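You operate a simulated robot arm through the tools that you are given. There is no shell and no other tool. Be economical: measure what you need, move in short steps, check, and stop when the job is done.

The job below is to be done with a simulated robot arm. You get a single attempt, and the scene is never put back.

JOB
Put things in order on the top of the pine bench. At the end: one of the springs from the top of the pine bench is on top of the cream tin; the brown bar stands where the brown felt-soled block stood; the orange copper collar from the top of the pine bench stands where the brown bar stood; the brown felt-soled block from the top of the pine bench is on the orange tray; whatever was shut is shut again. Leave all else as you found it, and nothing knocked over.

The check looks at the end state, three seconds after you hand in, the way a careful person would. Anything else that was tipped, shoved, dropped, spilled or broken makes it a failure.

ROBOT AND FRAMES
A 6-joint arm with a two-finger parallel gripper, fixed in place. Base frame: the origin is at the foot of the arm, x ahead of it, y to its left, z up; the work surface is at about z = 800. Units: mm, degrees, N and s.
With the tool pointing down near the work surface it reaches from about 240 to 640 mm from the base axis. Its first joint turns from -66.0 to 66.0 degrees. Payload 2.7 kg.
The TCP is the grasp point between the finger pads, 23 mm short of the fingertips. In the tool frame z runs along the fingers and y along their closing line. The gripper opens to 94 mm. The fingers are 38 mm wide and 10 mm thick; the gripper's body (54 by 96 mm) begins 39 mm behind the TCP.
Orientation is told as [roll, pitch, yaw] about the base's x, y, z axes, in that order, counted from this pose: with the fingers straight down and closing along the base's y, the tool's x points along the base's -x, its y along +y and its z along -z.

CONTROLS
- The arm moves only by the tool apply_moves. Its argument "steps" is a list of rows, each a list of 3 entries, a list of its own where there are three numbers: the opening, from 0 (shut) to 1 (fully open), then the shift along the tool's x, y, z in units of 30 mm (1.0 is 30 mm), then the turn, a rotation vector about the tool's x, y, z in units of 4 degrees (1.0 is 4 degrees). In form: [[hand, [dx, dy, dz], [rx, ry, rz]], ...]. A call has 1 to 8 rows; each row shifts and turns the commanded pose from where the row before left it, along the tool's axes as they then stand. A call with a number of a shift or a turn outside -1 to 1 is refused whole. A row lasts 0.2 s, in which the tool goes at most 50 mm and 8.6 degrees; a call with a longer step from one row to the next is refused whole, and so is a gripper value outside its range. A pose out of reach is approached as far as the arm can. The call stops where the force on the tool passes 40 N (or 10 N more than at its start, if that is more) or the arm is blocked; 0.2 s more then pass. Each finger travels about 45 mm/s and halts on what it meets, pressing with about 21 N; the grip force reading is that of the motor and also rises with nothing between the fingers. The clock runs only during rows and for 0.2 s after the last one: add rows that do not move to give the fingers time. It gives the time, the measured TCP pose, the force on the tool (base axes), the opening and the grip force at its end, in the units of the frame above (readings bear some noise).
- Cameras (640 x 400 px; columns grow to the right, rows downward): "scene" is fixed at [81.9, -443.5, 1395.5]; the picture's right is [0.66, -0.75, 0.00], its down [-0.49, -0.43, -0.75] and it looks along [0.57, 0.50, -0.66] (base axes); focal length 331 px, centre (320, 200). "wrist" rides on the gripper at [86, 16, -75] in the tool frame; the picture's right is [-0.18, 0.98, 0.00], its down [-0.58, -0.11, -0.81] and it looks along [-0.79, -0.15, 0.59] (tool axes); focal length 243 px, centre (320, 200). There is no depth. A picture from a camera that has moved, and an enlarged one, comes with that camera's place and axes in the base frame and with its lens.
- camera(camera): a new picture of that camera. No time passes.
- enlarge(camera, box): a new picture of the part [left, top, right, bottom] of that camera's present view, enlarged. No time passes.
- hand_in(): hands the job in; it is judged then, once.

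Work in short steps. Places have to be worked out from the pictures, the camera data and where the tool is seen: move nearer, look again, correct. Check each grasp and each placing, and mend what went wrong. You have 120 turns and 68 pictures in all, those below and enlarged ones among them. Open the gripper and draw the arm clear of the work before you hand the job in, unless the task says otherwise; then end with one line.

The tools are called after "Call:" as name(argument=value, ...) on one line, values as JSON. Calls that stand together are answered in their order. apply_moves: Moves the arm, as the interface text tells. Its arguments: {"type":"object","properties":{"steps":{"type":"array"}},"required":["steps"]} The other tools are called the same way: camera (camera) takes a picture; enlarge (camera, box) takes an enlarged picture of a part of a camera's view; hand_in () hands the job in.

At the start:

```text
time_s: 0.0
eef_pos: [388.7, 43.5, 1117.9]
ee_rot: [-0.1, -0.1, 0.0]
wrist_force: [0.2, 0.9, -0.5]
finger_gap: 94.3
grasp_force: 0.0
```

scene: 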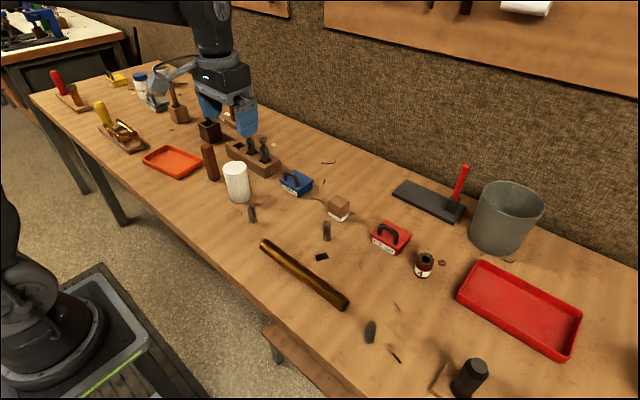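
wrist: 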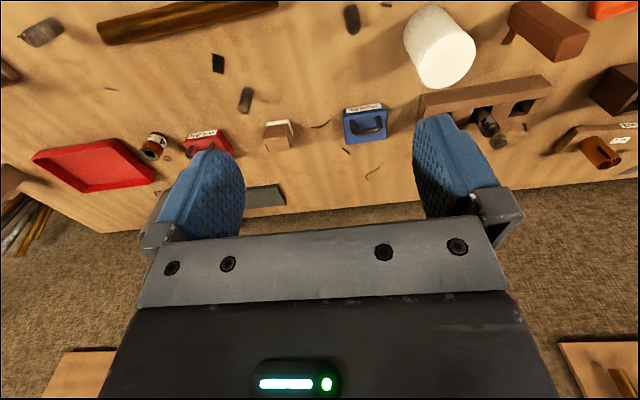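

I'll begin by enlarging the scene view to identify the objects.

Call:
enlarge(camera="scene", box=[130, 60, 290, 160])

Call:
enlarge(camera="scene", box=[130, 120, 350, 258])

Call:
enlarge(camera="scene", box=[300, 180, 600, 368])

Call:
enlarge(camera="wrist", box=[400, 0, 640, 180])

Call:
enlarge(camera="wrist", box=[0, 0, 400, 240])

```text
4.00 times, centred on (210, 110) of scene
camera zoom: at [81.9, -443.5, 1395.5], right [0.66, -0.75, 0.0], down [-0.49, -0.43, -0.75], along [0.57, 0.5, -0.66], focal length 1323 px, centre (760, 560)
```

zoom: 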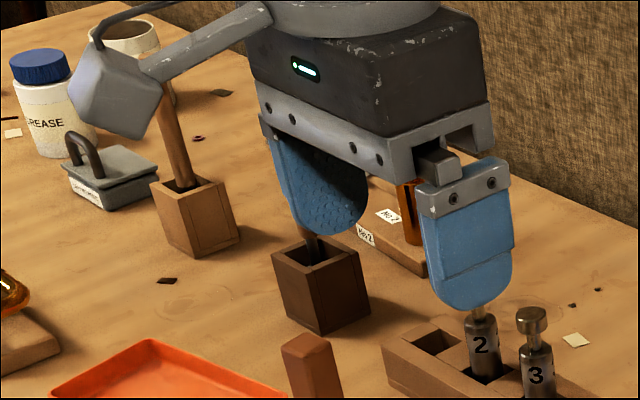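

```text
2.90 times, centred on (240, 189) of scene
camera zoom: at [81.9, -443.5, 1395.5], right [0.66, -0.75, 0.0], down [-0.49, -0.43, -0.75], along [0.57, 0.5, -0.66], focal length 959 px, centre (552, 232)
```

zoom: 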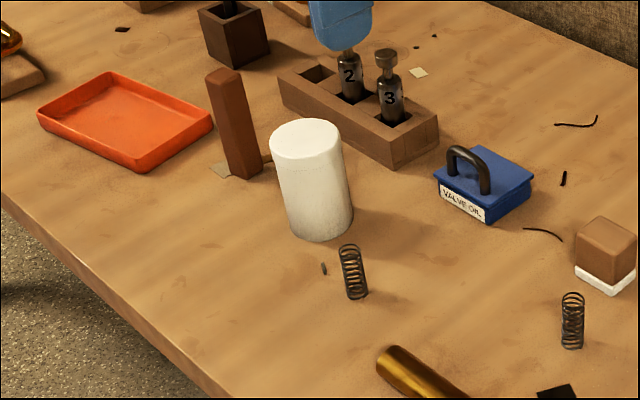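

```text
2.13 times, centred on (450, 274) of scene
camera zoom: at [81.9, -443.5, 1395.5], right [0.66, -0.75, 0.0], down [-0.49, -0.43, -0.75], along [0.57, 0.5, -0.66], focal length 704 px, centre (43, 43)
```

zoom: 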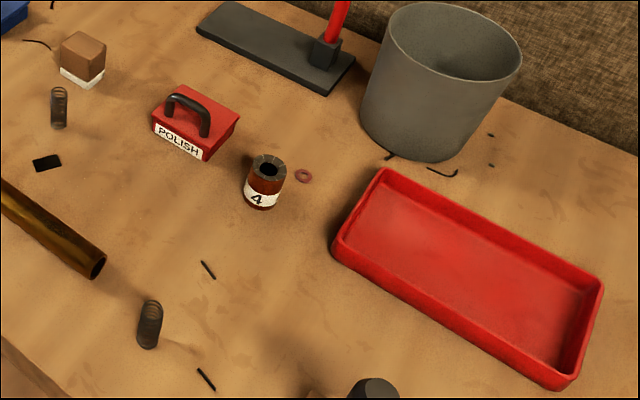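

```text
2.22 times, centred on (520, 90) of wrist
camera zoom: at [300.4, 60.6, 1192.4], right [0.18, 0.98, 0.0], down [0.58, -0.11, 0.81], along [0.79, -0.15, -0.59], focal length 539 px, centre (-124, 444)
```

zoom: 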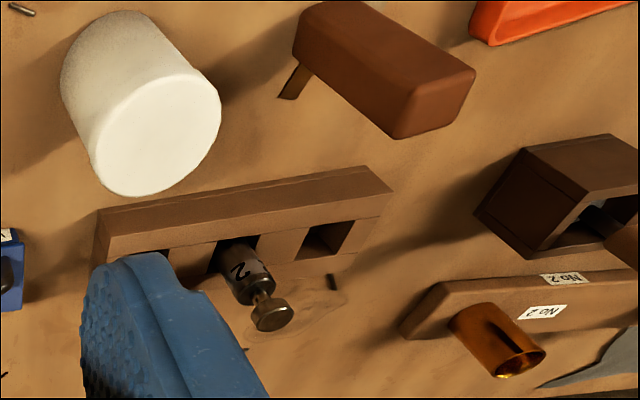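

```text
1.60 times, centred on (200, 120) of wrist
camera zoom: at [300.4, 60.6, 1192.4], right [0.18, 0.98, 0.0], down [0.58, -0.11, 0.81], along [0.79, -0.15, -0.59], focal length 388 px, centre (512, 328)
```

zoom: 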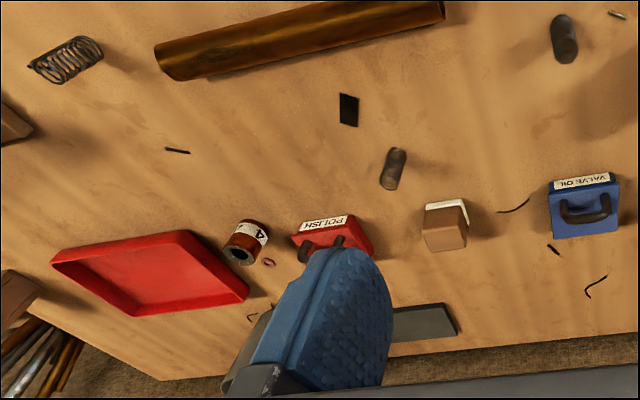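

The copper collar is not certain yet (the one on the far stand is out of reach), so I look at the remaining corners.

Call:
enlarge(camera="scene", box=[400, 300, 560, 400])

Call:
enlarge(camera="scene", box=[30, 50, 190, 150])

Call:
enlarge(camera="scene", box=[270, 160, 430, 260])

```text
4.00 times, centred on (480, 350) of scene
camera zoom: at [81.9, -443.5, 1395.5], right [0.66, -0.75, 0.0], down [-0.49, -0.43, -0.75], along [0.57, 0.5, -0.66], focal length 1323 px, centre (-320, -400)
```

zoom: 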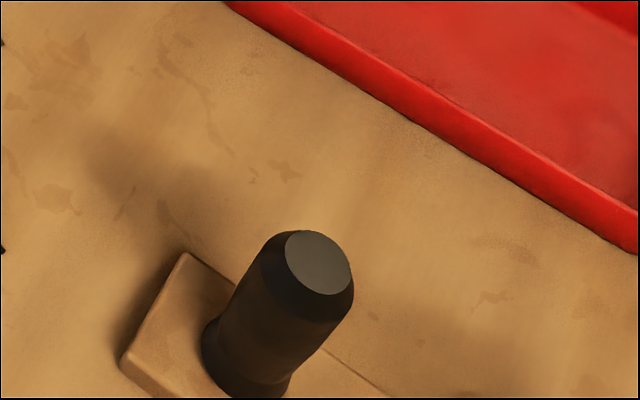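

```text
4.00 times, centred on (110, 100) of scene
camera zoom: at [81.9, -443.5, 1395.5], right [0.66, -0.75, 0.0], down [-0.49, -0.43, -0.75], along [0.57, 0.5, -0.66], focal length 1323 px, centre (1160, 600)
```

zoom: 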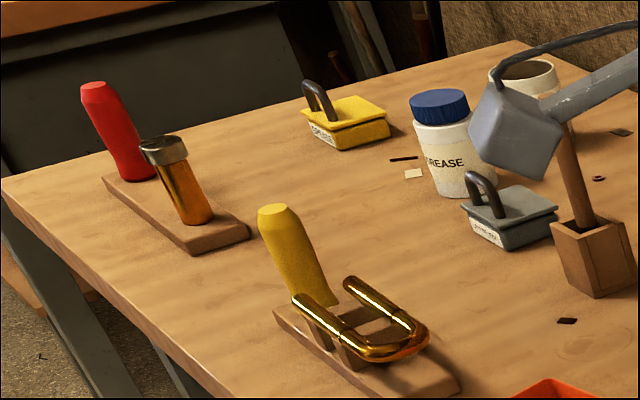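

```text
4.00 times, centred on (350, 210) of scene
camera zoom: at [81.9, -443.5, 1395.5], right [0.66, -0.75, 0.0], down [-0.49, -0.43, -0.75], along [0.57, 0.5, -0.66], focal length 1323 px, centre (200, 160)
```

zoom: 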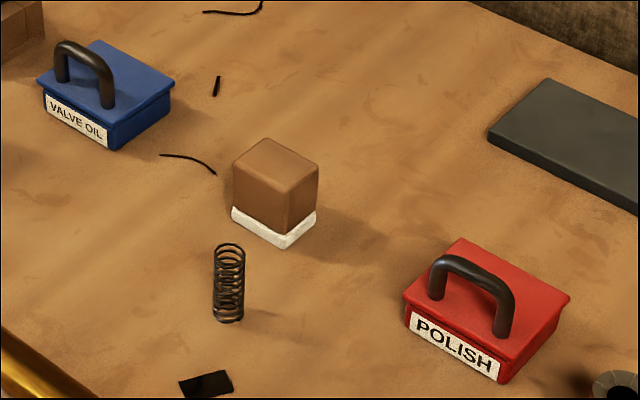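

Boxes with lids and handles (blue VALVE OIL, red POLISH) are reachable and may hold the collar. I move lower for a closer look at the blue box and the felt block.

Call:
apply_moves(steps=[[1, [-0.3, 0, 1], [0, 0, 0]], [1, [-0.3, 0, 1], [0, 0, 0]], [1, [-0.3, 0, 0.5], [0, 0, 0]], [1, [0, 0, 0], [0, 0, 0]]])

Call:
camera(camera="wrist")

```text
time_s: 1.0
eef_pos: [416.2, 42.1, 1043.3]
ee_rot: [0.0, -0.1, 0.1]
wrist_force: [0.2, -0.2, 0.4]
finger_gap: 94.0
grasp_force: 0.0
```

```text
57 pictures are left
camera wrist: at [328.2, 59.6, 1117.7], right [0.18, 0.98, 0.0], down [0.58, -0.11, 0.81], along [0.79, -0.15, -0.59], focal length 243 px, centre (320, 200)
```

wrist: 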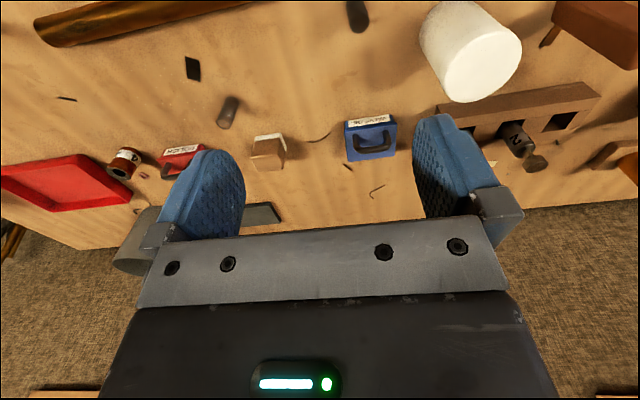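

Next I approach the felt block for precise measurement.

Call:
apply_moves(steps=[[1, [-0.4, -1, 0.7], [0, 0, 0]], [1, [-0.4, -1, 0.7], [0, 0, 0]], [1, [-0.4, -0.9, 0.7], [0, 0, 0]], [1, [0, 0, 0.6], [0, 0, 0]], [1, [0, 0, 0], [0, 0, 0]]])

Call:
camera(camera="wrist")

```text
time_s: 2.2
eef_pos: [451.2, -42.4, 962.8]
ee_rot: [0.0, -0.1, 0.0]
wrist_force: [-1.2, -0.5, 0.4]
finger_gap: 93.9
grasp_force: 0.1
```

```text
56 pictures are left
camera wrist: at [363.9, -26.0, 1037.5], right [0.18, 0.98, 0.0], down [0.58, -0.11, 0.81], along [0.79, -0.15, -0.59], focal length 243 px, centre (320, 200)
```

wrist: 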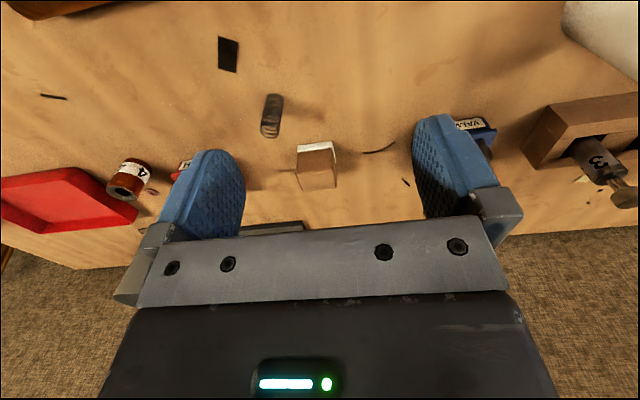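

The block is now in the middle of the view; I enlarge it for its corners.

Call:
enlarge(camera="wrist", box=[240, 80, 400, 200])

```text
3.33 times, centred on (320, 140) of wrist
camera zoom: at [363.9, -26.0, 1037.5], right [0.18, 0.98, 0.0], down [0.58, -0.11, 0.81], along [0.79, -0.15, -0.59], focal length 809 px, centre (320, 400)
```

zoom: 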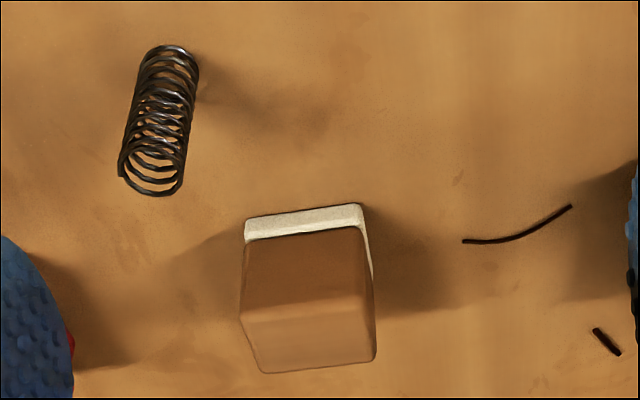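

Felt block estimated at centre (579, -70), 44 mm in y, about 34 in x, 48 high, square to the axes. I go above it with the gripper part open (to stay off the wire).

Call:
apply_moves(steps=[[0.8, [-0.85, -0.2, 0.3], [0, 0, 0]], [0.75, [-0.85, -0.2, 0.3], [0, 0, 0]], [0.75, [-0.85, -0.2, 0.4], [0, 0, 0]], [0.75, [-0.85, -0.2, 0.4], [0, 0, 0]], [0.75, [-0.85, -0.12, 0.4], [0, 0, 0]], [0.75, [0, 0, 0], [0, 0, 0]]])

Call:
camera(camera="wrist")

Call:
enlarge(camera="scene", box=[250, 130, 410, 250])

```text
time_s: 3.6
eef_pos: [579.7, -70.7, 908.3]
ee_rot: [0.1, -0.1, 0.0]
wrist_force: [0.7, -0.2, -0.8]
finger_gap: 70.7
grasp_force: 0.1
```

```text
54 pictures are left
camera wrist: at [491.6, -54.0, 982.2], right [0.18, 0.98, 0.0], down [0.58, -0.11, 0.81], along [0.79, -0.15, -0.59], focal length 243 px, centre (320, 200)
```

wrist: 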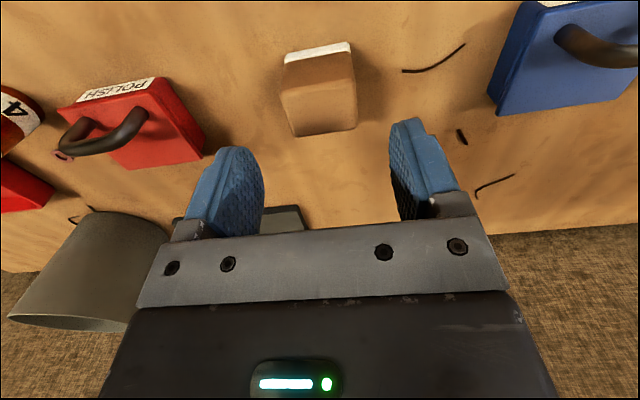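

```text
3.33 times, centred on (330, 190) of scene
camera zoom: at [81.9, -443.5, 1395.5], right [0.66, -0.75, 0.0], down [-0.49, -0.43, -0.75], along [0.57, 0.5, -0.66], focal length 1102 px, centre (287, 233)
```

zoom: 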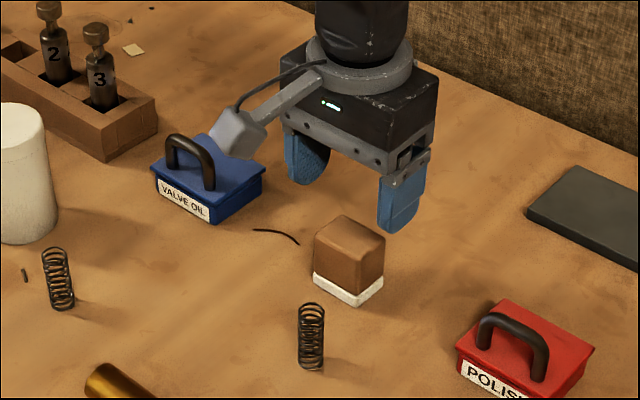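

Estimates agree: centre (579, -70.5). I descend straight to TCP z≈830 and close.

Call:
apply_moves(steps=[[0.75, [0, 0, 0.7], [0, 0, 0]], [0.75, [0, 0, 0.7], [0, 0, 0]], [0.75, [0, 0, 0.7], [0, 0, 0]], [0.75, [0, 0, 0.5], [0, 0, 0]], [0.75, [0, 0, 0], [0, 0, 0]], [0.4, [0, 0, 0], [0, 0, 0]], [0.3, [0, 0, 0], [0, 0, 0]], [0.3, [0, 0, 0], [0, 0, 0]]])

```text
time_s: 5.4
eef_pos: [577.9, -69.3, 829.2]
ee_rot: [0.0, -0.2, 0.0]
wrist_force: [0.4, 0.3, 0.1]
finger_gap: 44.7
grasp_force: 20.8
```

Gripped (44.7 mm). I lift to z≈1000 and check.

Call:
apply_moves(steps=[[0.3, [0, 0, -0.4], [0, 0, 0]], [0.3, [0, 0, -0.9], [0, 0, 0]], [0.3, [0, 0, -1], [0, 0, 0]], [0.3, [0, 0, -1], [0, 0, 0]], [0.3, [0, 0, -1], [0, 0, 0]], [0.3, [0, 0, -1], [0, 0, 0]], [0.3, [0.3, 0.9, -0.4], [0, 0, 0]], [0.3, [0.3, 0.9, 0], [0, 0, 0]]])

Call:
apply_moves(steps=[[0.3, [0.3, 0.95, 0], [0, 0, 0]], [0.3, [0.3, 0.95, 0], [0, 0, 0]], [0.3, [0.3, 0.95, 0], [0, 0, 0]], [0.3, [0.3, 0.95, 0], [0, 0, 0]], [0.3, [0.3, 0.95, 0], [0, 0, 0]], [0.3, [0.3, 0.95, 0], [0, 0, 0]], [0.3, [0.3, 0.95, 0], [0, 0, 0]], [0.3, [0.3, 0.95, 0], [0, 0, 0]]])

Call:
camera(camera="wrist")

```text
time_s: 7.2
eef_pos: [560.7, -17.1, 1001.6]
ee_rot: [0.0, 0.0, 0.0]
wrist_force: [-0.2, -0.2, -0.9]
finger_gap: 44.2
grasp_force: 20.3
```

```text
time_s: 9.0
eef_pos: [489.1, 212.0, 1001.0]
ee_rot: [0.0, -0.1, 0.0]
wrist_force: [0.6, -1.1, -0.2]
finger_gap: 44.8
grasp_force: 20.9
```

```text
52 pictures are left
camera wrist: at [401.1, 228.1, 1076.3], right [0.18, 0.98, 0.0], down [0.58, -0.11, 0.81], along [0.79, -0.15, -0.59], focal length 243 px, centre (320, 200)
```

wrist: 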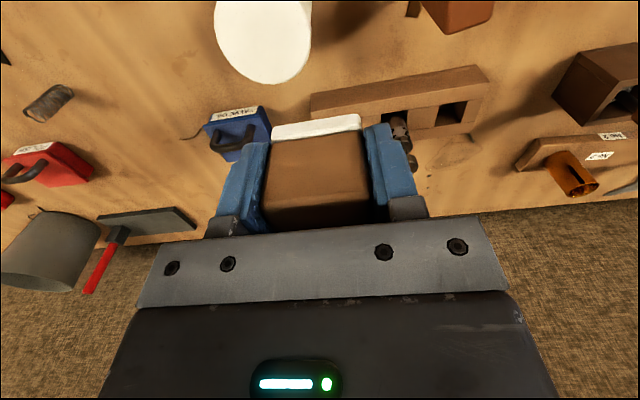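

The block is held. I continue to above the tray's near end.

Call:
apply_moves(steps=[[0.3, [0.3, 0.95, 0], [0, 0, 0]], [0.3, [0.3, 0.95, 0], [0, 0, 0]], [0.3, [0.3, 0.95, 0], [0, 0, 0]], [0.3, [0.3, 0.95, 0], [0, 0, 0]], [0.3, [0.3, 0.95, 0], [0, 0, 0]], [0.3, [0.3, 0.95, 0], [0, 0, 0]], [0.3, [0.3, 0.95, 0], [0, 0, 0]], [0.3, [0.0, 0.9, 0], [0, 0, 0]]])

Call:
camera(camera="wrist")

Call:
enlarge(camera="scene", box=[110, 70, 270, 190])

```text
time_s: 10.8
eef_pos: [425.1, 438.3, 1000.6]
ee_rot: [0.0, -0.2, 0.1]
wrist_force: [-0.3, -0.2, 0.3]
finger_gap: 44.9
grasp_force: 20.9
```

```text
51 pictures are left
camera wrist: at [336.6, 454.9, 1075.6], right [0.18, 0.98, 0.0], down [0.58, -0.11, 0.81], along [0.79, -0.15, -0.59], focal length 243 px, centre (320, 200)
```

wrist: 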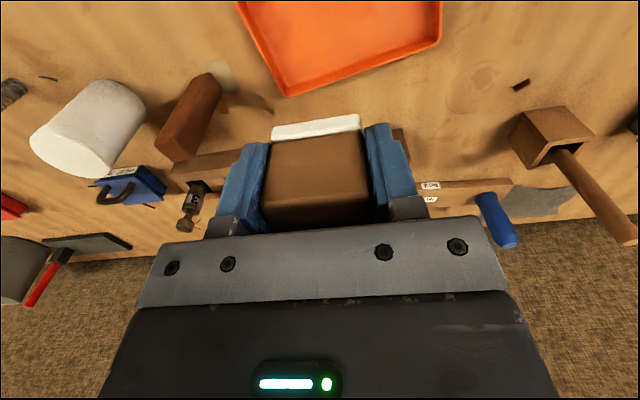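

```text
3.33 times, centred on (190, 130) of scene
camera zoom: at [81.9, -443.5, 1395.5], right [0.66, -0.75, 0.0], down [-0.49, -0.43, -0.75], along [0.57, 0.5, -0.66], focal length 1102 px, centre (753, 433)
```

zoom: 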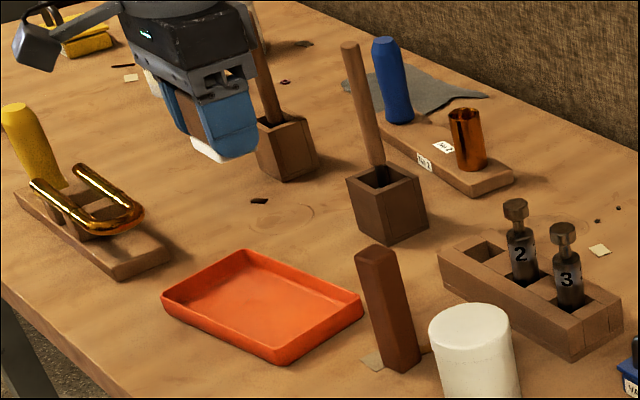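

The tray centre is about (422, 467), turned ~10°. I shift to (426, 449) and lower to just above it.

Call:
apply_moves(steps=[[0.3, [0, 0.37, 0.6], [0, 0, 0]], [0.3, [0, 0, 1], [0, 0, 0]], [0.3, [0, 0, 1], [0, 0, 0]], [0.3, [0, 0, 1], [0, 0, 0]], [0.3, [0, 0, 0.6], [0, 0, 0]], [0.3, [0, 0, 0], [0, 0, 0]]])

Call:
enlarge(camera="scene", box=[110, 90, 270, 190])

```text
time_s: 12.2
eef_pos: [426.4, 448.2, 874.4]
ee_rot: [0.1, -0.1, 0.0]
wrist_force: [-0.6, 0.3, 0.3]
finger_gap: 44.5
grasp_force: 21.1
```

```text
4.00 times, centred on (190, 140) of scene
camera zoom: at [81.9, -443.5, 1395.5], right [0.66, -0.75, 0.0], down [-0.49, -0.43, -0.75], along [0.57, 0.5, -0.66], focal length 1323 px, centre (840, 440)
```

zoom: 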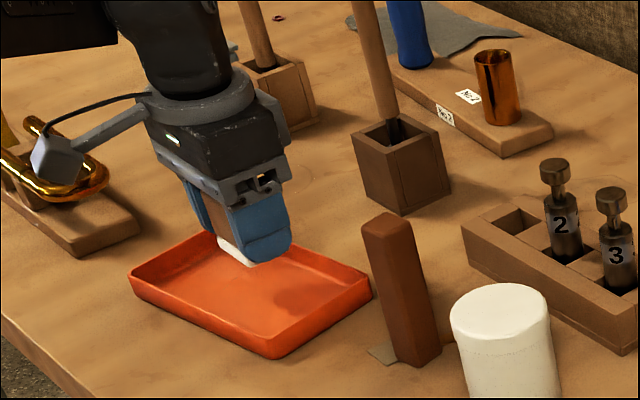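

On course; lowering the last 40 mm slowly.

Call:
apply_moves(steps=[[0.3, [0, 0, 0.6], [0, 0, 0]], [0.3, [0, 0, 0.4], [0, 0, 0]], [0.3, [0, 0, 0.2], [0, 0, 0]], [0.3, [0, 0, 0], [0, 0, 0]]])

Call:
apply_moves(steps=[[0.3, [0, 0, 0.08], [0, 0, 0]], [0.3, [0, 0, 0], [0, 0, 0]]])

Call:
enlarge(camera="scene", box=[130, 110, 230, 190])

```text
time_s: 13.2
eef_pos: [425.2, 449.2, 839.2]
ee_rot: [0.2, -0.2, 0.0]
wrist_force: [-0.1, -0.8, -0.6]
finger_gap: 44.7
grasp_force: 21.1
```

```text
time_s: 13.8
eef_pos: [425.9, 449.8, 836.0]
ee_rot: [-0.1, -0.2, -0.1]
wrist_force: [0.3, 0.4, -1.3]
finger_gap: 44.8
grasp_force: 21.1
```

```text
5.00 times, centred on (180, 150) of scene
camera zoom: at [81.9, -443.5, 1395.5], right [0.66, -0.75, 0.0], down [-0.49, -0.43, -0.75], along [0.57, 0.5, -0.66], focal length 1654 px, centre (1020, 450)
```

zoom: 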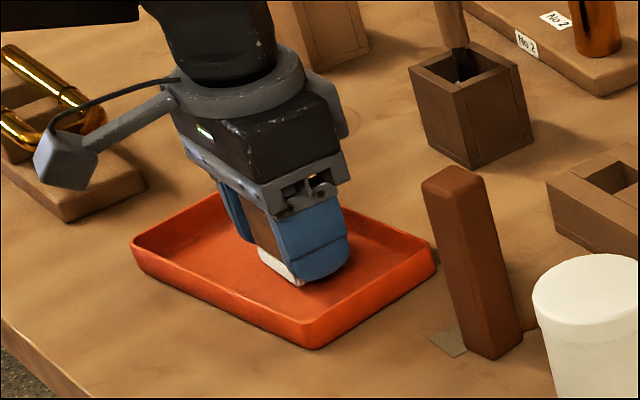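

Nearly down; I lower in small increments watching for contact.

Call:
apply_moves(steps=[[0.3, [0, 0, 0.06], [0, 0, 0]], [0.3, [0, 0, 0], [0, 0, 0]]])

Call:
apply_moves(steps=[[0.3, [0, 0, 0.05], [0, 0, 0]], [0.3, [0, 0, 0], [0, 0, 0]]])

```text
time_s: 14.4
eef_pos: [424.6, 449.3, 833.8]
ee_rot: [0.1, -0.1, 0.0]
wrist_force: [0.4, -0.1, -0.6]
finger_gap: 44.8
grasp_force: 21.2
```

```text
time_s: 15.0
eef_pos: [425.9, 449.9, 832.9]
ee_rot: [0.0, -0.1, 0.1]
wrist_force: [0.2, 0.6, 0.0]
finger_gap: 44.7
grasp_force: 20.9
```

Call:
apply_moves(steps=[[0.3, [0, 0, 0.04], [0, 0, 0]], [0.3, [0, 0, 0], [0, 0, 0]]])

Call:
apply_moves(steps=[[0.3, [0, 0, 0.04], [0, 0, 0]], [0.3, [0, 0, 0], [0, 0, 0]]])

```text
time_s: 15.6
eef_pos: [425.3, 448.7, 833.6]
ee_rot: [0.1, -0.1, 0.1]
wrist_force: [-2.7, -0.8, 7.4]
finger_gap: 44.7
grasp_force: 21.2
```

```text
time_s: 16.2
eef_pos: [426.4, 450.8, 833.6]
ee_rot: [0.2, -0.1, 0.2]
wrist_force: [-6.1, -2.1, 16.0]
finger_gap: 44.4
grasp_force: 20.9
```

Contact is felt (block sits on the tray floor). I relieve slightly, open to ~62 mm, and retreat up.

Call:
apply_moves(steps=[[0.3, [0, 0, -0.05], [0, 0, 0]], [0.64, [0, 0, 0], [0, 0, 0]], [0.64, [0, 0, 0], [0, 0, 0]], [0.64, [0, 0, -0.4], [0, 0, 0]], [0.64, [0, 0, -1], [0, 0, 0]], [0.64, [0, 0, -1], [0, 0, 0]], [0.64, [0, 0, -1], [0, 0, 0]], [0.64, [0, 0, -1], [0, 0, 0]]])

Call:
enlarge(camera="scene", box=[130, 110, 250, 206])

Call:
camera(camera="wrist")

```text
time_s: 18.0
eef_pos: [424.1, 450.1, 964.4]
ee_rot: [0.0, -0.1, 0.0]
wrist_force: [-0.1, 1.1, -0.9]
finger_gap: 60.0
grasp_force: 0.0
```

```text
4.17 times, centred on (190, 158) of scene
camera zoom: at [81.9, -443.5, 1395.5], right [0.66, -0.75, 0.0], down [-0.49, -0.43, -0.75], along [0.57, 0.5, -0.66], focal length 1378 px, centre (862, 375)
```

zoom: 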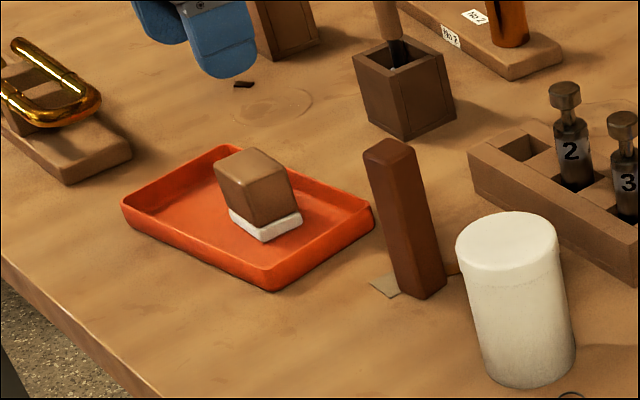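

```text
46 pictures are left
camera wrist: at [336.7, 466.0, 1039.9], right [0.18, 0.98, 0.0], down [0.58, -0.11, 0.81], along [0.79, -0.15, -0.59], focal length 243 px, centre (320, 200)
```

wrist: 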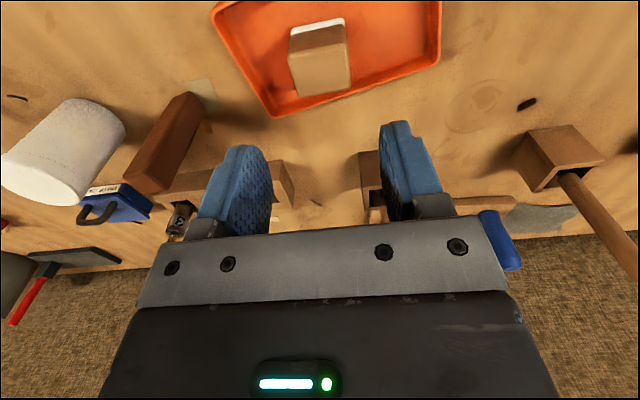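

Block sits squarely in the tray. Next the brown bar: I move back to view it close.

Call:
apply_moves(steps=[[0.7, [0.5, -0.9, -0.4], [0, 0, 0]], [0.7, [0.5, -0.9, 0], [0, 0, 0]], [0.7, [0.5, -0.9, 0], [0, 0, 0]], [0.7, [0.5, -0.9, 0], [0, 0, 0]], [0.7, [0.2, -0.4, 0], [0, 0, 0]], [0.7, [0, 0, 0], [0, 0, 0]]])

Call:
camera(camera="wrist")

```text
time_s: 19.4
eef_pos: [359.0, 328.5, 974.9]
ee_rot: [0.0, -0.2, -0.1]
wrist_force: [0.1, 0.2, 0.1]
finger_gap: 65.7
grasp_force: 0.0
```

```text
45 pictures are left
camera wrist: at [270.9, 345.1, 1050.1], right [0.18, 0.98, 0.0], down [0.58, -0.11, 0.81], along [0.79, -0.15, -0.59], focal length 243 px, centre (320, 200)
```

wrist: 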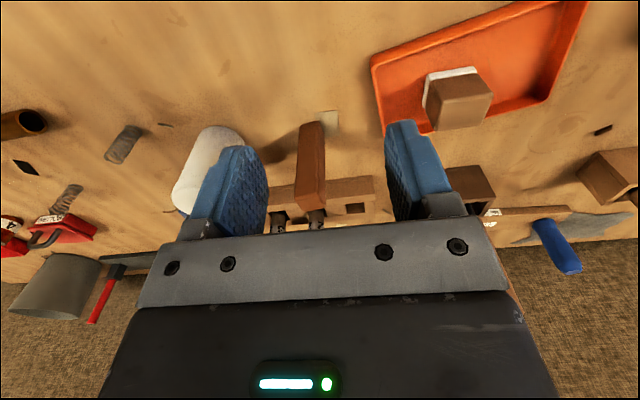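

Call:
enlarge(camera="wrist", box=[240, 90, 400, 210])

```text
3.33 times, centred on (320, 150) of wrist
camera zoom: at [270.9, 345.1, 1050.1], right [0.18, 0.98, 0.0], down [0.58, -0.11, 0.81], along [0.79, -0.15, -0.59], focal length 809 px, centre (320, 367)
```

zoom: 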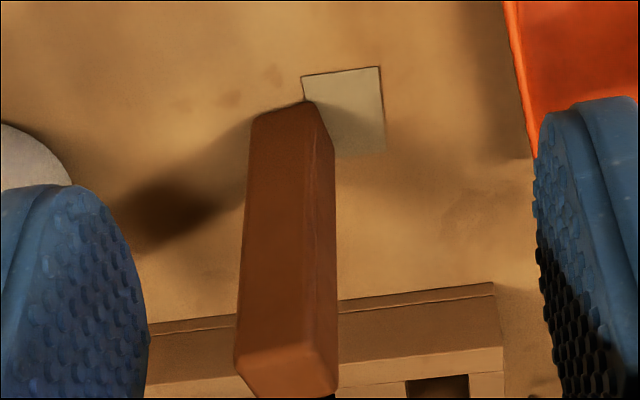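

Bar estimated at centre (459.5, 300), ~22 mm square, turned about +11°, top z≈913. I go above it and turn the hand 11°.

Call:
apply_moves(steps=[[0.65, [-0.85, -0.24, 0], [0, 0, 0]], [0.65, [-0.85, -0.24, 0], [0, 0, 0]], [0.65, [-0.85, -0.24, 0], [0, 0, 0]], [0.65, [-0.8, -0.23, 0], [0, 0, 0]], [0.65, [0, 0, 0], [0, 0, -1]], [0.65, [0, 0, 0], [0, 0, -1]], [0.65, [0, 0, 0], [0, 0, -0.75]], [0.65, [0, 0, 0], [0, 0, 0]]])

Call:
camera(camera="wrist")

Call:
enlarge(camera="scene", box=[150, 90, 270, 186])

```text
time_s: 21.2
eef_pos: [459.6, 300.7, 975.2]
ee_rot: [-0.1, -0.1, 11.1]
wrist_force: [0.2, 0.3, 0.0]
finger_gap: 61.1
grasp_force: 0.1
```

```text
43 pictures are left
camera wrist: at [370.7, 300.8, 1050.3], right [-0.01, 1.0, 0.0], down [0.59, 0.0, 0.81], along [0.81, 0.01, -0.59], focal length 243 px, centre (320, 200)
```

wrist: 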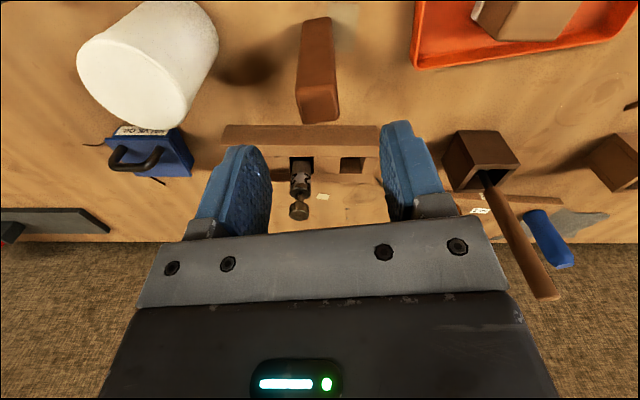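

```text
4.17 times, centred on (210, 138) of scene
camera zoom: at [81.9, -443.5, 1395.5], right [0.66, -0.75, 0.0], down [-0.49, -0.43, -0.75], along [0.57, 0.5, -0.66], focal length 1378 px, centre (778, 458)
```

zoom: 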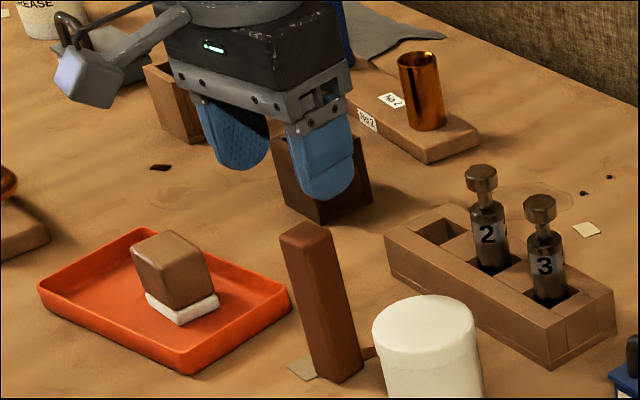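

Top-face centre checks at (457, 301), matching. Descend to z≈885 and close.

Call:
apply_moves(steps=[[0.65, [0, 0, 0.8], [0, 0, 0]], [0.65, [0, 0, 0.8], [0, 0, 0]], [0.65, [0, 0, 0.8], [0, 0, 0]], [0.65, [0, 0, 0.6], [0, 0, 0]], [0.4, [0, 0, 0], [0, 0, 0]], [0.15, [0, 0, 0], [0, 0, 0]], [0.1, [0, 0, 0], [0, 0, 0]], [0.1, [0, 0, 0], [0, 0, 0]]])

Call:
enlarge(camera="scene", box=[150, 90, 270, 186])

```text
time_s: 23.0
eef_pos: [461.8, 301.3, 887.0]
ee_rot: [0.0, -0.1, 11.0]
wrist_force: [0.6, -0.1, -0.1]
finger_gap: 25.8
grasp_force: 21.3
```

```text
4.17 times, centred on (210, 138) of scene
camera zoom: at [81.9, -443.5, 1395.5], right [0.66, -0.75, 0.0], down [-0.49, -0.43, -0.75], along [0.57, 0.5, -0.66], focal length 1378 px, centre (778, 458)
```

zoom: 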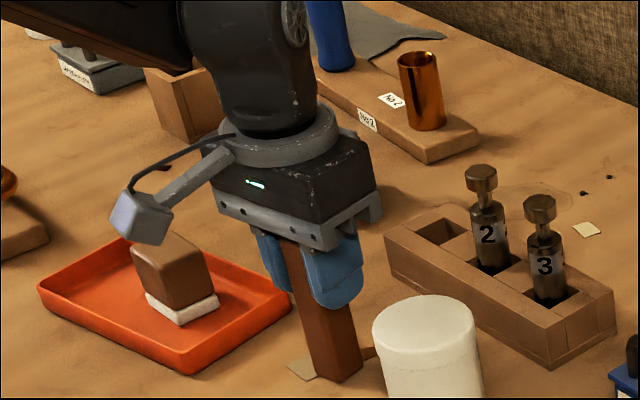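

Bar gripped (25.8 mm). Lift to z≈1020, turn back to yaw 0.

Call:
apply_moves(steps=[[0.1, [0, 0, -0.5], [0, 0, 0]], [0.1, [0, 0, -1], [0, 0, 0]], [0.1, [0, 0, -1], [0, 0, 0]], [0.1, [0, 0, -1], [0, 0, 0]], [0.1, [0, 0, -1], [0, 0, 0.75]], [0.1, [0, 0, 0], [0, 0, 1]], [0.1, [0, 0, 0], [0, 0, 1]], [0.1, [0, 0, 0], [0, 0, 0]]])

Call:
camera(camera="scene")

```text
time_s: 24.8
eef_pos: [460.4, 301.2, 1021.5]
ee_rot: [0.1, -0.1, -0.1]
wrist_force: [0.3, -0.5, -2.0]
finger_gap: 26.0
grasp_force: 20.7
```

```text
40 pictures are left
```

scene: 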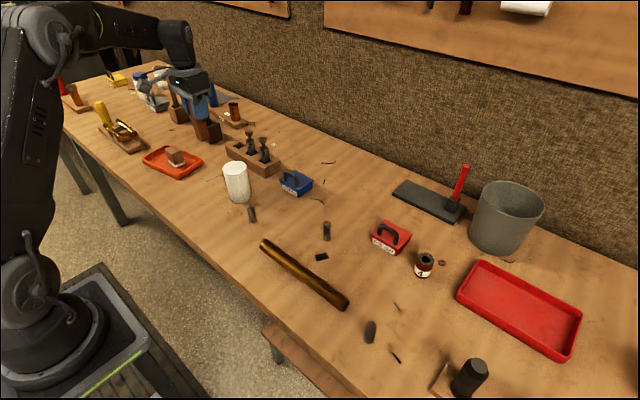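

Held well. Transit to above the felt block's old place (579, -70.5).

Call:
apply_moves(steps=[[0.1, [-0.3, -0.95, 0], [0, 0, 0]], [0.1, [-0.3, -0.95, 0], [0, 0, 0]], [0.1, [-0.3, -0.95, 0], [0, 0, 0]], [0.1, [-0.3, -0.95, 0], [0, 0, 0]], [0.1, [-0.3, -0.95, 0], [0, 0, 0]], [0.1, [-0.3, -0.95, 0], [0, 0, 0]], [0.1, [-0.3, -0.95, 0], [0, 0, 0]], [0.1, [-0.3, -0.95, 0], [0, 0, 0]]])

Call:
apply_moves(steps=[[0.1, [-0.3, -0.95, 0], [0, 0, 0]], [0.1, [-0.3, -0.95, 0], [0, 0, 0]], [0.1, [-0.3, -0.95, 0], [0, 0, 0]], [0.1, [-0.3, -0.95, 0], [0, 0, 0]], [0.1, [-0.35, -0.95, 0.3], [0, 0, 0]], [0.1, [0, 0, 0.8], [0, 0, 0]], [0.1, [0, 0, 0.8], [0, 0, 0]], [0.1, [0, 0, 0], [0, 0, 0]]])

Call:
camera(camera="wrist")

Call:
enlarge(camera="scene", box=[270, 130, 410, 250])

```text
time_s: 26.6
eef_pos: [532.0, 73.1, 1022.2]
ee_rot: [0.0, 0.0, 0.1]
wrist_force: [-0.3, -1.1, -1.1]
finger_gap: 25.8
grasp_force: 21.2
```

```text
time_s: 28.4
eef_pos: [576.5, -70.9, 964.1]
ee_rot: [-0.1, 0.0, 0.0]
wrist_force: [-0.7, 0.1, -1.1]
finger_gap: 25.8
grasp_force: 21.4
```

```text
39 pictures are left
camera wrist: at [489.3, -54.0, 1038.5], right [0.18, 0.98, 0.0], down [0.58, -0.11, 0.81], along [0.79, -0.15, -0.59], focal length 243 px, centre (320, 200)
```

wrist: 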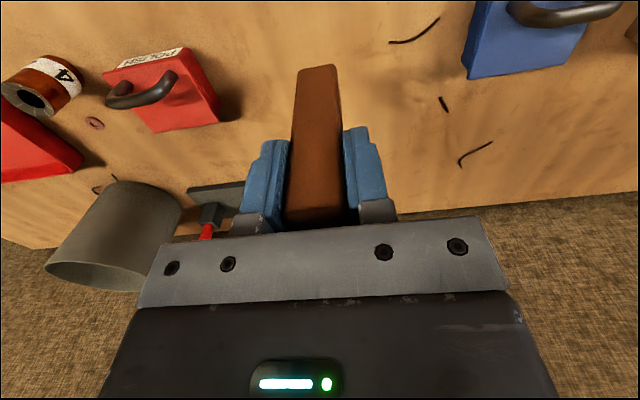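

```text
3.33 times, centred on (340, 190) of scene
camera zoom: at [81.9, -443.5, 1395.5], right [0.66, -0.75, 0.0], down [-0.49, -0.43, -0.75], along [0.57, 0.5, -0.66], focal length 1102 px, centre (253, 233)
```

zoom: 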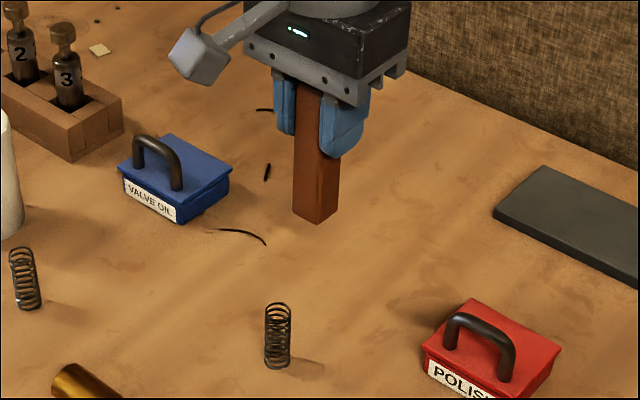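

Aligned; I add 2.5 mm in x and lower to just above the bench.

Call:
apply_moves(steps=[[0.1, [-0.08, 0, 0.8], [0, 0, 0]], [0.1, [0, 0, 0.8], [0, 0, 0]], [0.1, [0, 0, 0.6], [0, 0, 0]], [0.1, [0, 0, 0.2], [0, 0, 0]], [0.1, [0, 0, 0], [0, 0, 0]]])

Call:
apply_moves(steps=[[0.1, [0, 0, 0.07], [0, 0, 0]], [0.1, [0, 0, 0], [0, 0, 0]]])

Call:
apply_moves(steps=[[0.1, [0, 0, 0.05], [0, 0, 0]], [0.1, [0, 0, 0], [0, 0, 0]]])

```text
time_s: 29.6
eef_pos: [582.6, -68.4, 892.7]
ee_rot: [0.0, -0.1, 0.0]
wrist_force: [0.5, 0.5, -1.4]
finger_gap: 25.9
grasp_force: 20.8
```

```text
time_s: 30.2
eef_pos: [582.2, -68.6, 890.1]
ee_rot: [0.0, -0.1, 0.0]
wrist_force: [0.1, -0.6, -1.4]
finger_gap: 25.9
grasp_force: 21.6
```

```text
time_s: 30.8
eef_pos: [582.0, -69.6, 888.1]
ee_rot: [0.0, -0.1, 0.0]
wrist_force: [-0.1, -0.1, -1.1]
finger_gap: 25.6
grasp_force: 20.9
```

Call:
apply_moves(steps=[[0.1, [0.06, -0.02, 0.03], [0, 0, 0]], [0.1, [0, 0, 0], [0, 0, 0]]])

Call:
apply_moves(steps=[[0.1, [0, 0, 0.04], [0, 0, 0]], [0.1, [0, 0, 0], [0, 0, 0]]])

Call:
enlarge(camera="scene", box=[270, 130, 410, 250])

```text
time_s: 31.4
eef_pos: [580.2, -69.7, 887.8]
ee_rot: [0.1, -0.1, 0.0]
wrist_force: [0.1, -0.1, -1.1]
finger_gap: 25.8
grasp_force: 21.2
```

```text
time_s: 32.0
eef_pos: [579.0, -70.3, 887.5]
ee_rot: [0.0, -0.1, 0.0]
wrist_force: [-1.8, 1.7, 3.6]
finger_gap: 26.1
grasp_force: 21.2
```

```text
3.33 times, centred on (340, 190) of scene
camera zoom: at [81.8, -443.5, 1395.5], right [0.66, -0.75, 0.0], down [-0.49, -0.43, -0.75], along [0.57, 0.5, -0.66], focal length 1102 px, centre (253, 233)
```

zoom: 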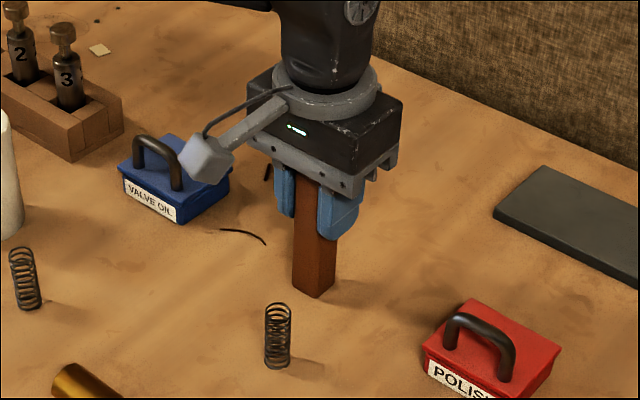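

Contact with the bench. I open and rise straight up.

Call:
apply_moves(steps=[[0.3, [0, 0, 0.01], [0, 0, 0]], [0.55, [0, 0, 0], [0, 0, 0]], [0.55, [0, 0, 0], [0, 0, 0]], [0.55, [0, 0, -0.4], [0, 0, 0]], [0.55, [0, 0, -1], [0, 0, 0]], [0.55, [0, 0, -1], [0, 0, 0]], [0.55, [0, 0, -0.8], [0, 0, 0]], [0.55, [0, 0, 0], [0, 0, 0]]])

Call:
camera(camera="wrist")

Call:
enlarge(camera="scene", box=[270, 130, 410, 250])

```text
time_s: 33.8
eef_pos: [580.3, -69.5, 981.5]
ee_rot: [0.0, -0.1, 0.1]
wrist_force: [0.3, 0.2, -0.7]
finger_gap: 51.6
grasp_force: 0.1
```

```text
36 pictures are left
camera wrist: at [491.8, -54.1, 1055.9], right [0.18, 0.98, 0.0], down [0.58, -0.11, 0.81], along [0.79, -0.15, -0.59], focal length 243 px, centre (320, 200)
```

wrist: 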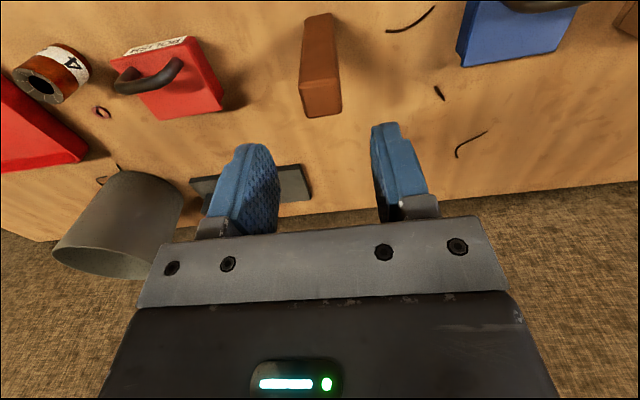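

```text
3.33 times, centred on (340, 190) of scene
camera zoom: at [81.9, -443.5, 1395.5], right [0.66, -0.75, 0.0], down [-0.49, -0.43, -0.75], along [0.57, 0.5, -0.66], focal length 1102 px, centre (253, 233)
```

zoom: 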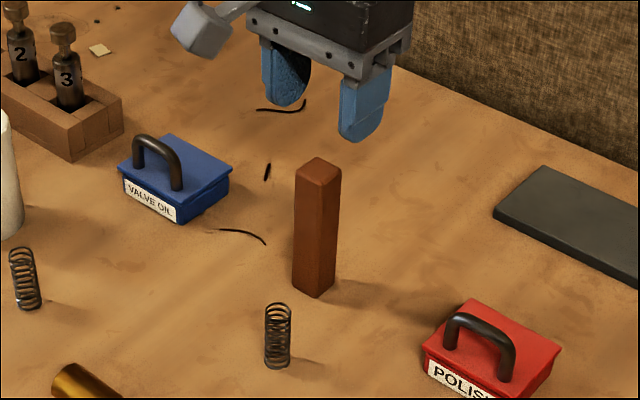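

Bar stands. I look closely at the "4" piece and the red box, to find what the collar is.

Call:
enlarge(camera="wrist", box=[0, 30, 160, 130])

Call:
enlarge(camera="scene", box=[365, 205, 465, 285])

```text
4.00 times, centred on (80, 80) of wrist
camera zoom: at [491.8, -54.1, 1055.9], right [0.18, 0.98, 0.0], down [0.58, -0.11, 0.81], along [0.79, -0.15, -0.59], focal length 970 px, centre (1280, 680)
```

zoom: 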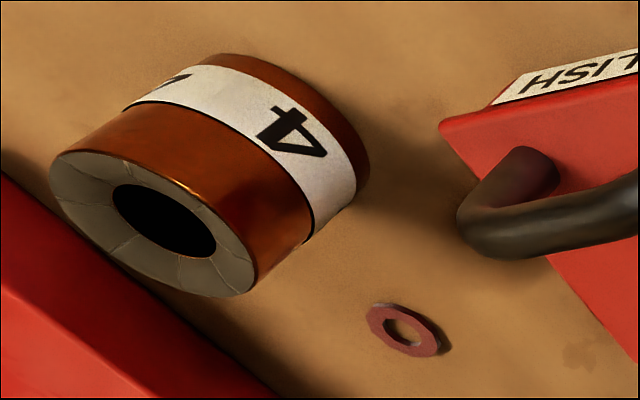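

```text
5.00 times, centred on (415, 245) of scene
camera zoom: at [81.9, -443.5, 1395.5], right [0.66, -0.75, 0.0], down [-0.49, -0.43, -0.75], along [0.57, 0.5, -0.66], focal length 1654 px, centre (-155, -25)
```

zoom: 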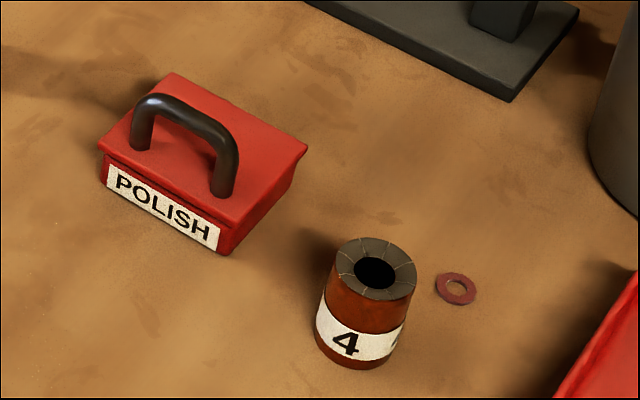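

The "4" piece has an orange copper body with a bore on the open bench, so I take it as the copper collar (≈(559, -320), r≈644, at the reach limit). I move back to look at it closely.

Call:
apply_moves(steps=[[0.7, [0.5, -0.95, 0], [0, 0, 0]], [0.7, [0.5, -0.95, 0], [0, 0, 0]], [0.7, [0.5, -0.95, 0], [0, 0, 0]], [0.7, [0.5, -0.95, 0], [0, 0, 0]], [0.7, [0.5, -0.95, 0], [0, 0, 0]], [0.7, [0.5, -0.95, 0.3], [0, 0, 0]], [0.7, [0.5, -0.95, 0.4], [0, 0, 0]], [0.7, [0.5, -0.95, 0.4], [0, 0, 0]]])

Call:
camera(camera="wrist")

```text
time_s: 35.6
eef_pos: [460.6, -299.7, 949.7]
ee_rot: [0.1, 0.0, 0.0]
wrist_force: [0.3, 0.7, 0.3]
finger_gap: 65.7
grasp_force: 0.1
```

```text
32 pictures are left
camera wrist: at [373.0, -282.8, 1024.9], right [0.18, 0.98, 0.0], down [0.58, -0.11, 0.81], along [0.79, -0.15, -0.59], focal length 243 px, centre (320, 200)
```

wrist: 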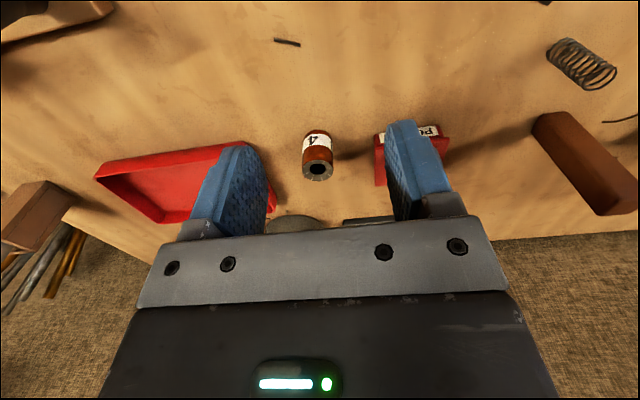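

Collar centre ≈ (561, -320), ~37 mm across, 45 tall. I go above it at z≈920 and see how far the arm reaches.

Call:
apply_moves(steps=[[0.66, [-0.8, -0.16, 0], [0, 0, 0]], [0.66, [-0.8, -0.16, 0], [0, 0, 0]], [0.66, [-0.8, -0.16, 0.3], [0, 0, 0]], [0.66, [-0.8, -0.16, 0.7], [0, 0, 0]], [0.66, [0, 0, 0], [0, 0, 0]], [0.66, [0, 0, 0], [0, 0, 0]]])

Call:
camera(camera="wrist")

```text
time_s: 37.0
eef_pos: [556.9, -316.1, 919.2]
ee_rot: [0.1, 0.0, 0.0]
wrist_force: [0.6, 0.8, -0.4]
finger_gap: 61.8
grasp_force: 0.0
```

```text
31 pictures are left
camera wrist: at [468.3, -301.0, 994.2], right [0.18, 0.98, 0.0], down [0.58, -0.11, 0.81], along [0.79, -0.15, -0.59], focal length 243 px, centre (320, 200)
```

wrist: 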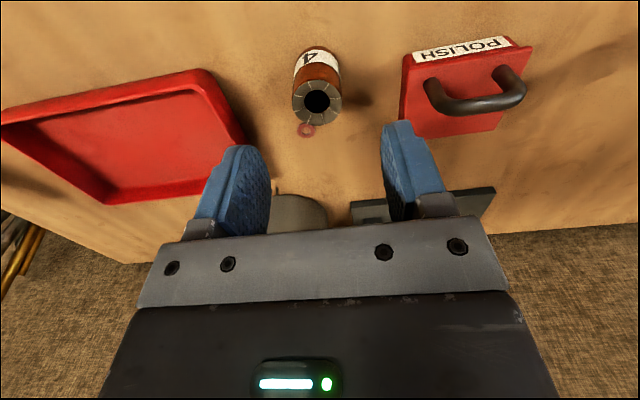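

Collar top centre (558, -320); the arm reaches. I shift 3.5 mm in y and descend partway.

Call:
apply_moves(steps=[[0.66, [0, -0.12, 0.5], [0, 0, 0]], [0.66, [0, 0, 0.8], [0, 0, 0]], [0.66, [0, 0, 0.6], [0, 0, 0]], [0.66, [0, 0, 0], [0, 0, 0]]])

Call:
enlarge(camera="scene", box=[365, 195, 485, 291])

```text
time_s: 38.0
eef_pos: [556.8, -322.3, 862.3]
ee_rot: [0.1, 0.0, 0.0]
wrist_force: [0.1, 0.0, 0.2]
finger_gap: 62.1
grasp_force: 0.0
```

```text
4.17 times, centred on (425, 243) of scene
camera zoom: at [81.9, -443.5, 1395.5], right [0.66, -0.75, 0.0], down [-0.49, -0.43, -0.75], along [0.57, 0.5, -0.66], focal length 1378 px, centre (-118, 21)
```

zoom: 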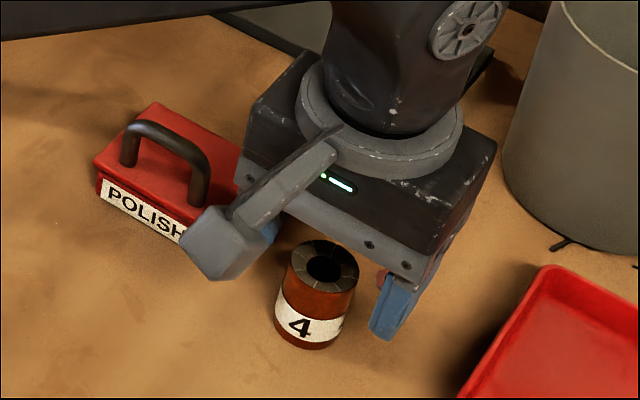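

Projection checks confirm the collar lies between the fingers. Descend to z≈830 and close.

Call:
apply_moves(steps=[[0.66, [0, 0.05, 0.5], [0, 0, 0]], [0.66, [0, 0, 0.5], [0, 0, 0]], [0.66, [0, 0, 0.07], [0, 0, 0]], [0.4, [0, 0, 0], [0, 0, 0]], [0.3, [0, 0, 0], [0, 0, 0]], [0.2, [0, 0, 0], [0, 0, 0]], [0.2, [0, 0, 0], [0, 0, 0]]])

```text
time_s: 39.6
eef_pos: [556.7, -319.6, 829.4]
ee_rot: [0.0, -0.1, 0.0]
wrist_force: [0.9, 0.2, 0.1]
finger_gap: 33.7
grasp_force: 20.9
```

Gripped (33.7 mm). Lift to z≈985 and start the transit to the bar's old place.

Call:
apply_moves(steps=[[0.2, [0, 0, -0.4], [0, 0, 0]], [0.2, [0, 0, -0.9], [0, 0, 0]], [0.2, [0, 0, -1], [0, 0, 0]], [0.2, [0, 0, -1], [0, 0, 0]], [0.2, [0.2, 0, -1], [0, 0, 0]], [0.2, [0.3, 0, -1], [0, 0, 0]], [0.2, [0.5, 0.9, 0], [0, 0, 0]], [0.2, [0.5, 0.9, 0], [0, 0, 0]]])

Call:
apply_moves(steps=[[0.2, [0.3, 1, 0], [0, 0, 0]], [0.2, [0.3, 1, 0], [0, 0, 0]], [0.2, [0.3, 1, 0], [0, 0, 0]], [0.2, [0.3, 1, 0], [0, 0, 0]], [0.2, [0.3, 1, 0], [0, 0, 0]], [0.2, [0.3, 1, 0], [0, 0, 0]], [0.2, [0, 1, 0], [0, 0, 0]], [0.2, [0, 1, 0], [0, 0, 0]]])

Call:
apply_moves(steps=[[0.2, [0, 1, 0], [0, 0, 0]], [0.2, [0, 1, 0], [0, 0, 0]], [0.2, [0, 1, 0], [0, 0, 0]], [0.2, [0, 1, 0], [0, 0, 0]], [0.2, [0, 1, 0], [0, 0, 0]], [0.2, [0, 1, 0], [0, 0, 0]], [0.2, [0, 1, 0], [0, 0, 0]], [0.2, [0, 1, 0], [0, 0, 0]]])

```text
time_s: 41.4
eef_pos: [509.3, -264.1, 990.9]
ee_rot: [0.0, -0.1, 0.0]
wrist_force: [0.1, -1.0, -1.3]
finger_gap: 33.5
grasp_force: 21.1
```

```text
time_s: 43.2
eef_pos: [455.3, -24.2, 989.4]
ee_rot: [0.0, 0.0, 0.0]
wrist_force: [-0.4, 0.5, -0.7]
finger_gap: 33.5
grasp_force: 20.4
```

```text
time_s: 45.0
eef_pos: [454.4, 214.5, 989.4]
ee_rot: [-0.1, 0.0, 0.0]
wrist_force: [-0.4, 0.3, -0.8]
finger_gap: 33.5
grasp_force: 21.0
```

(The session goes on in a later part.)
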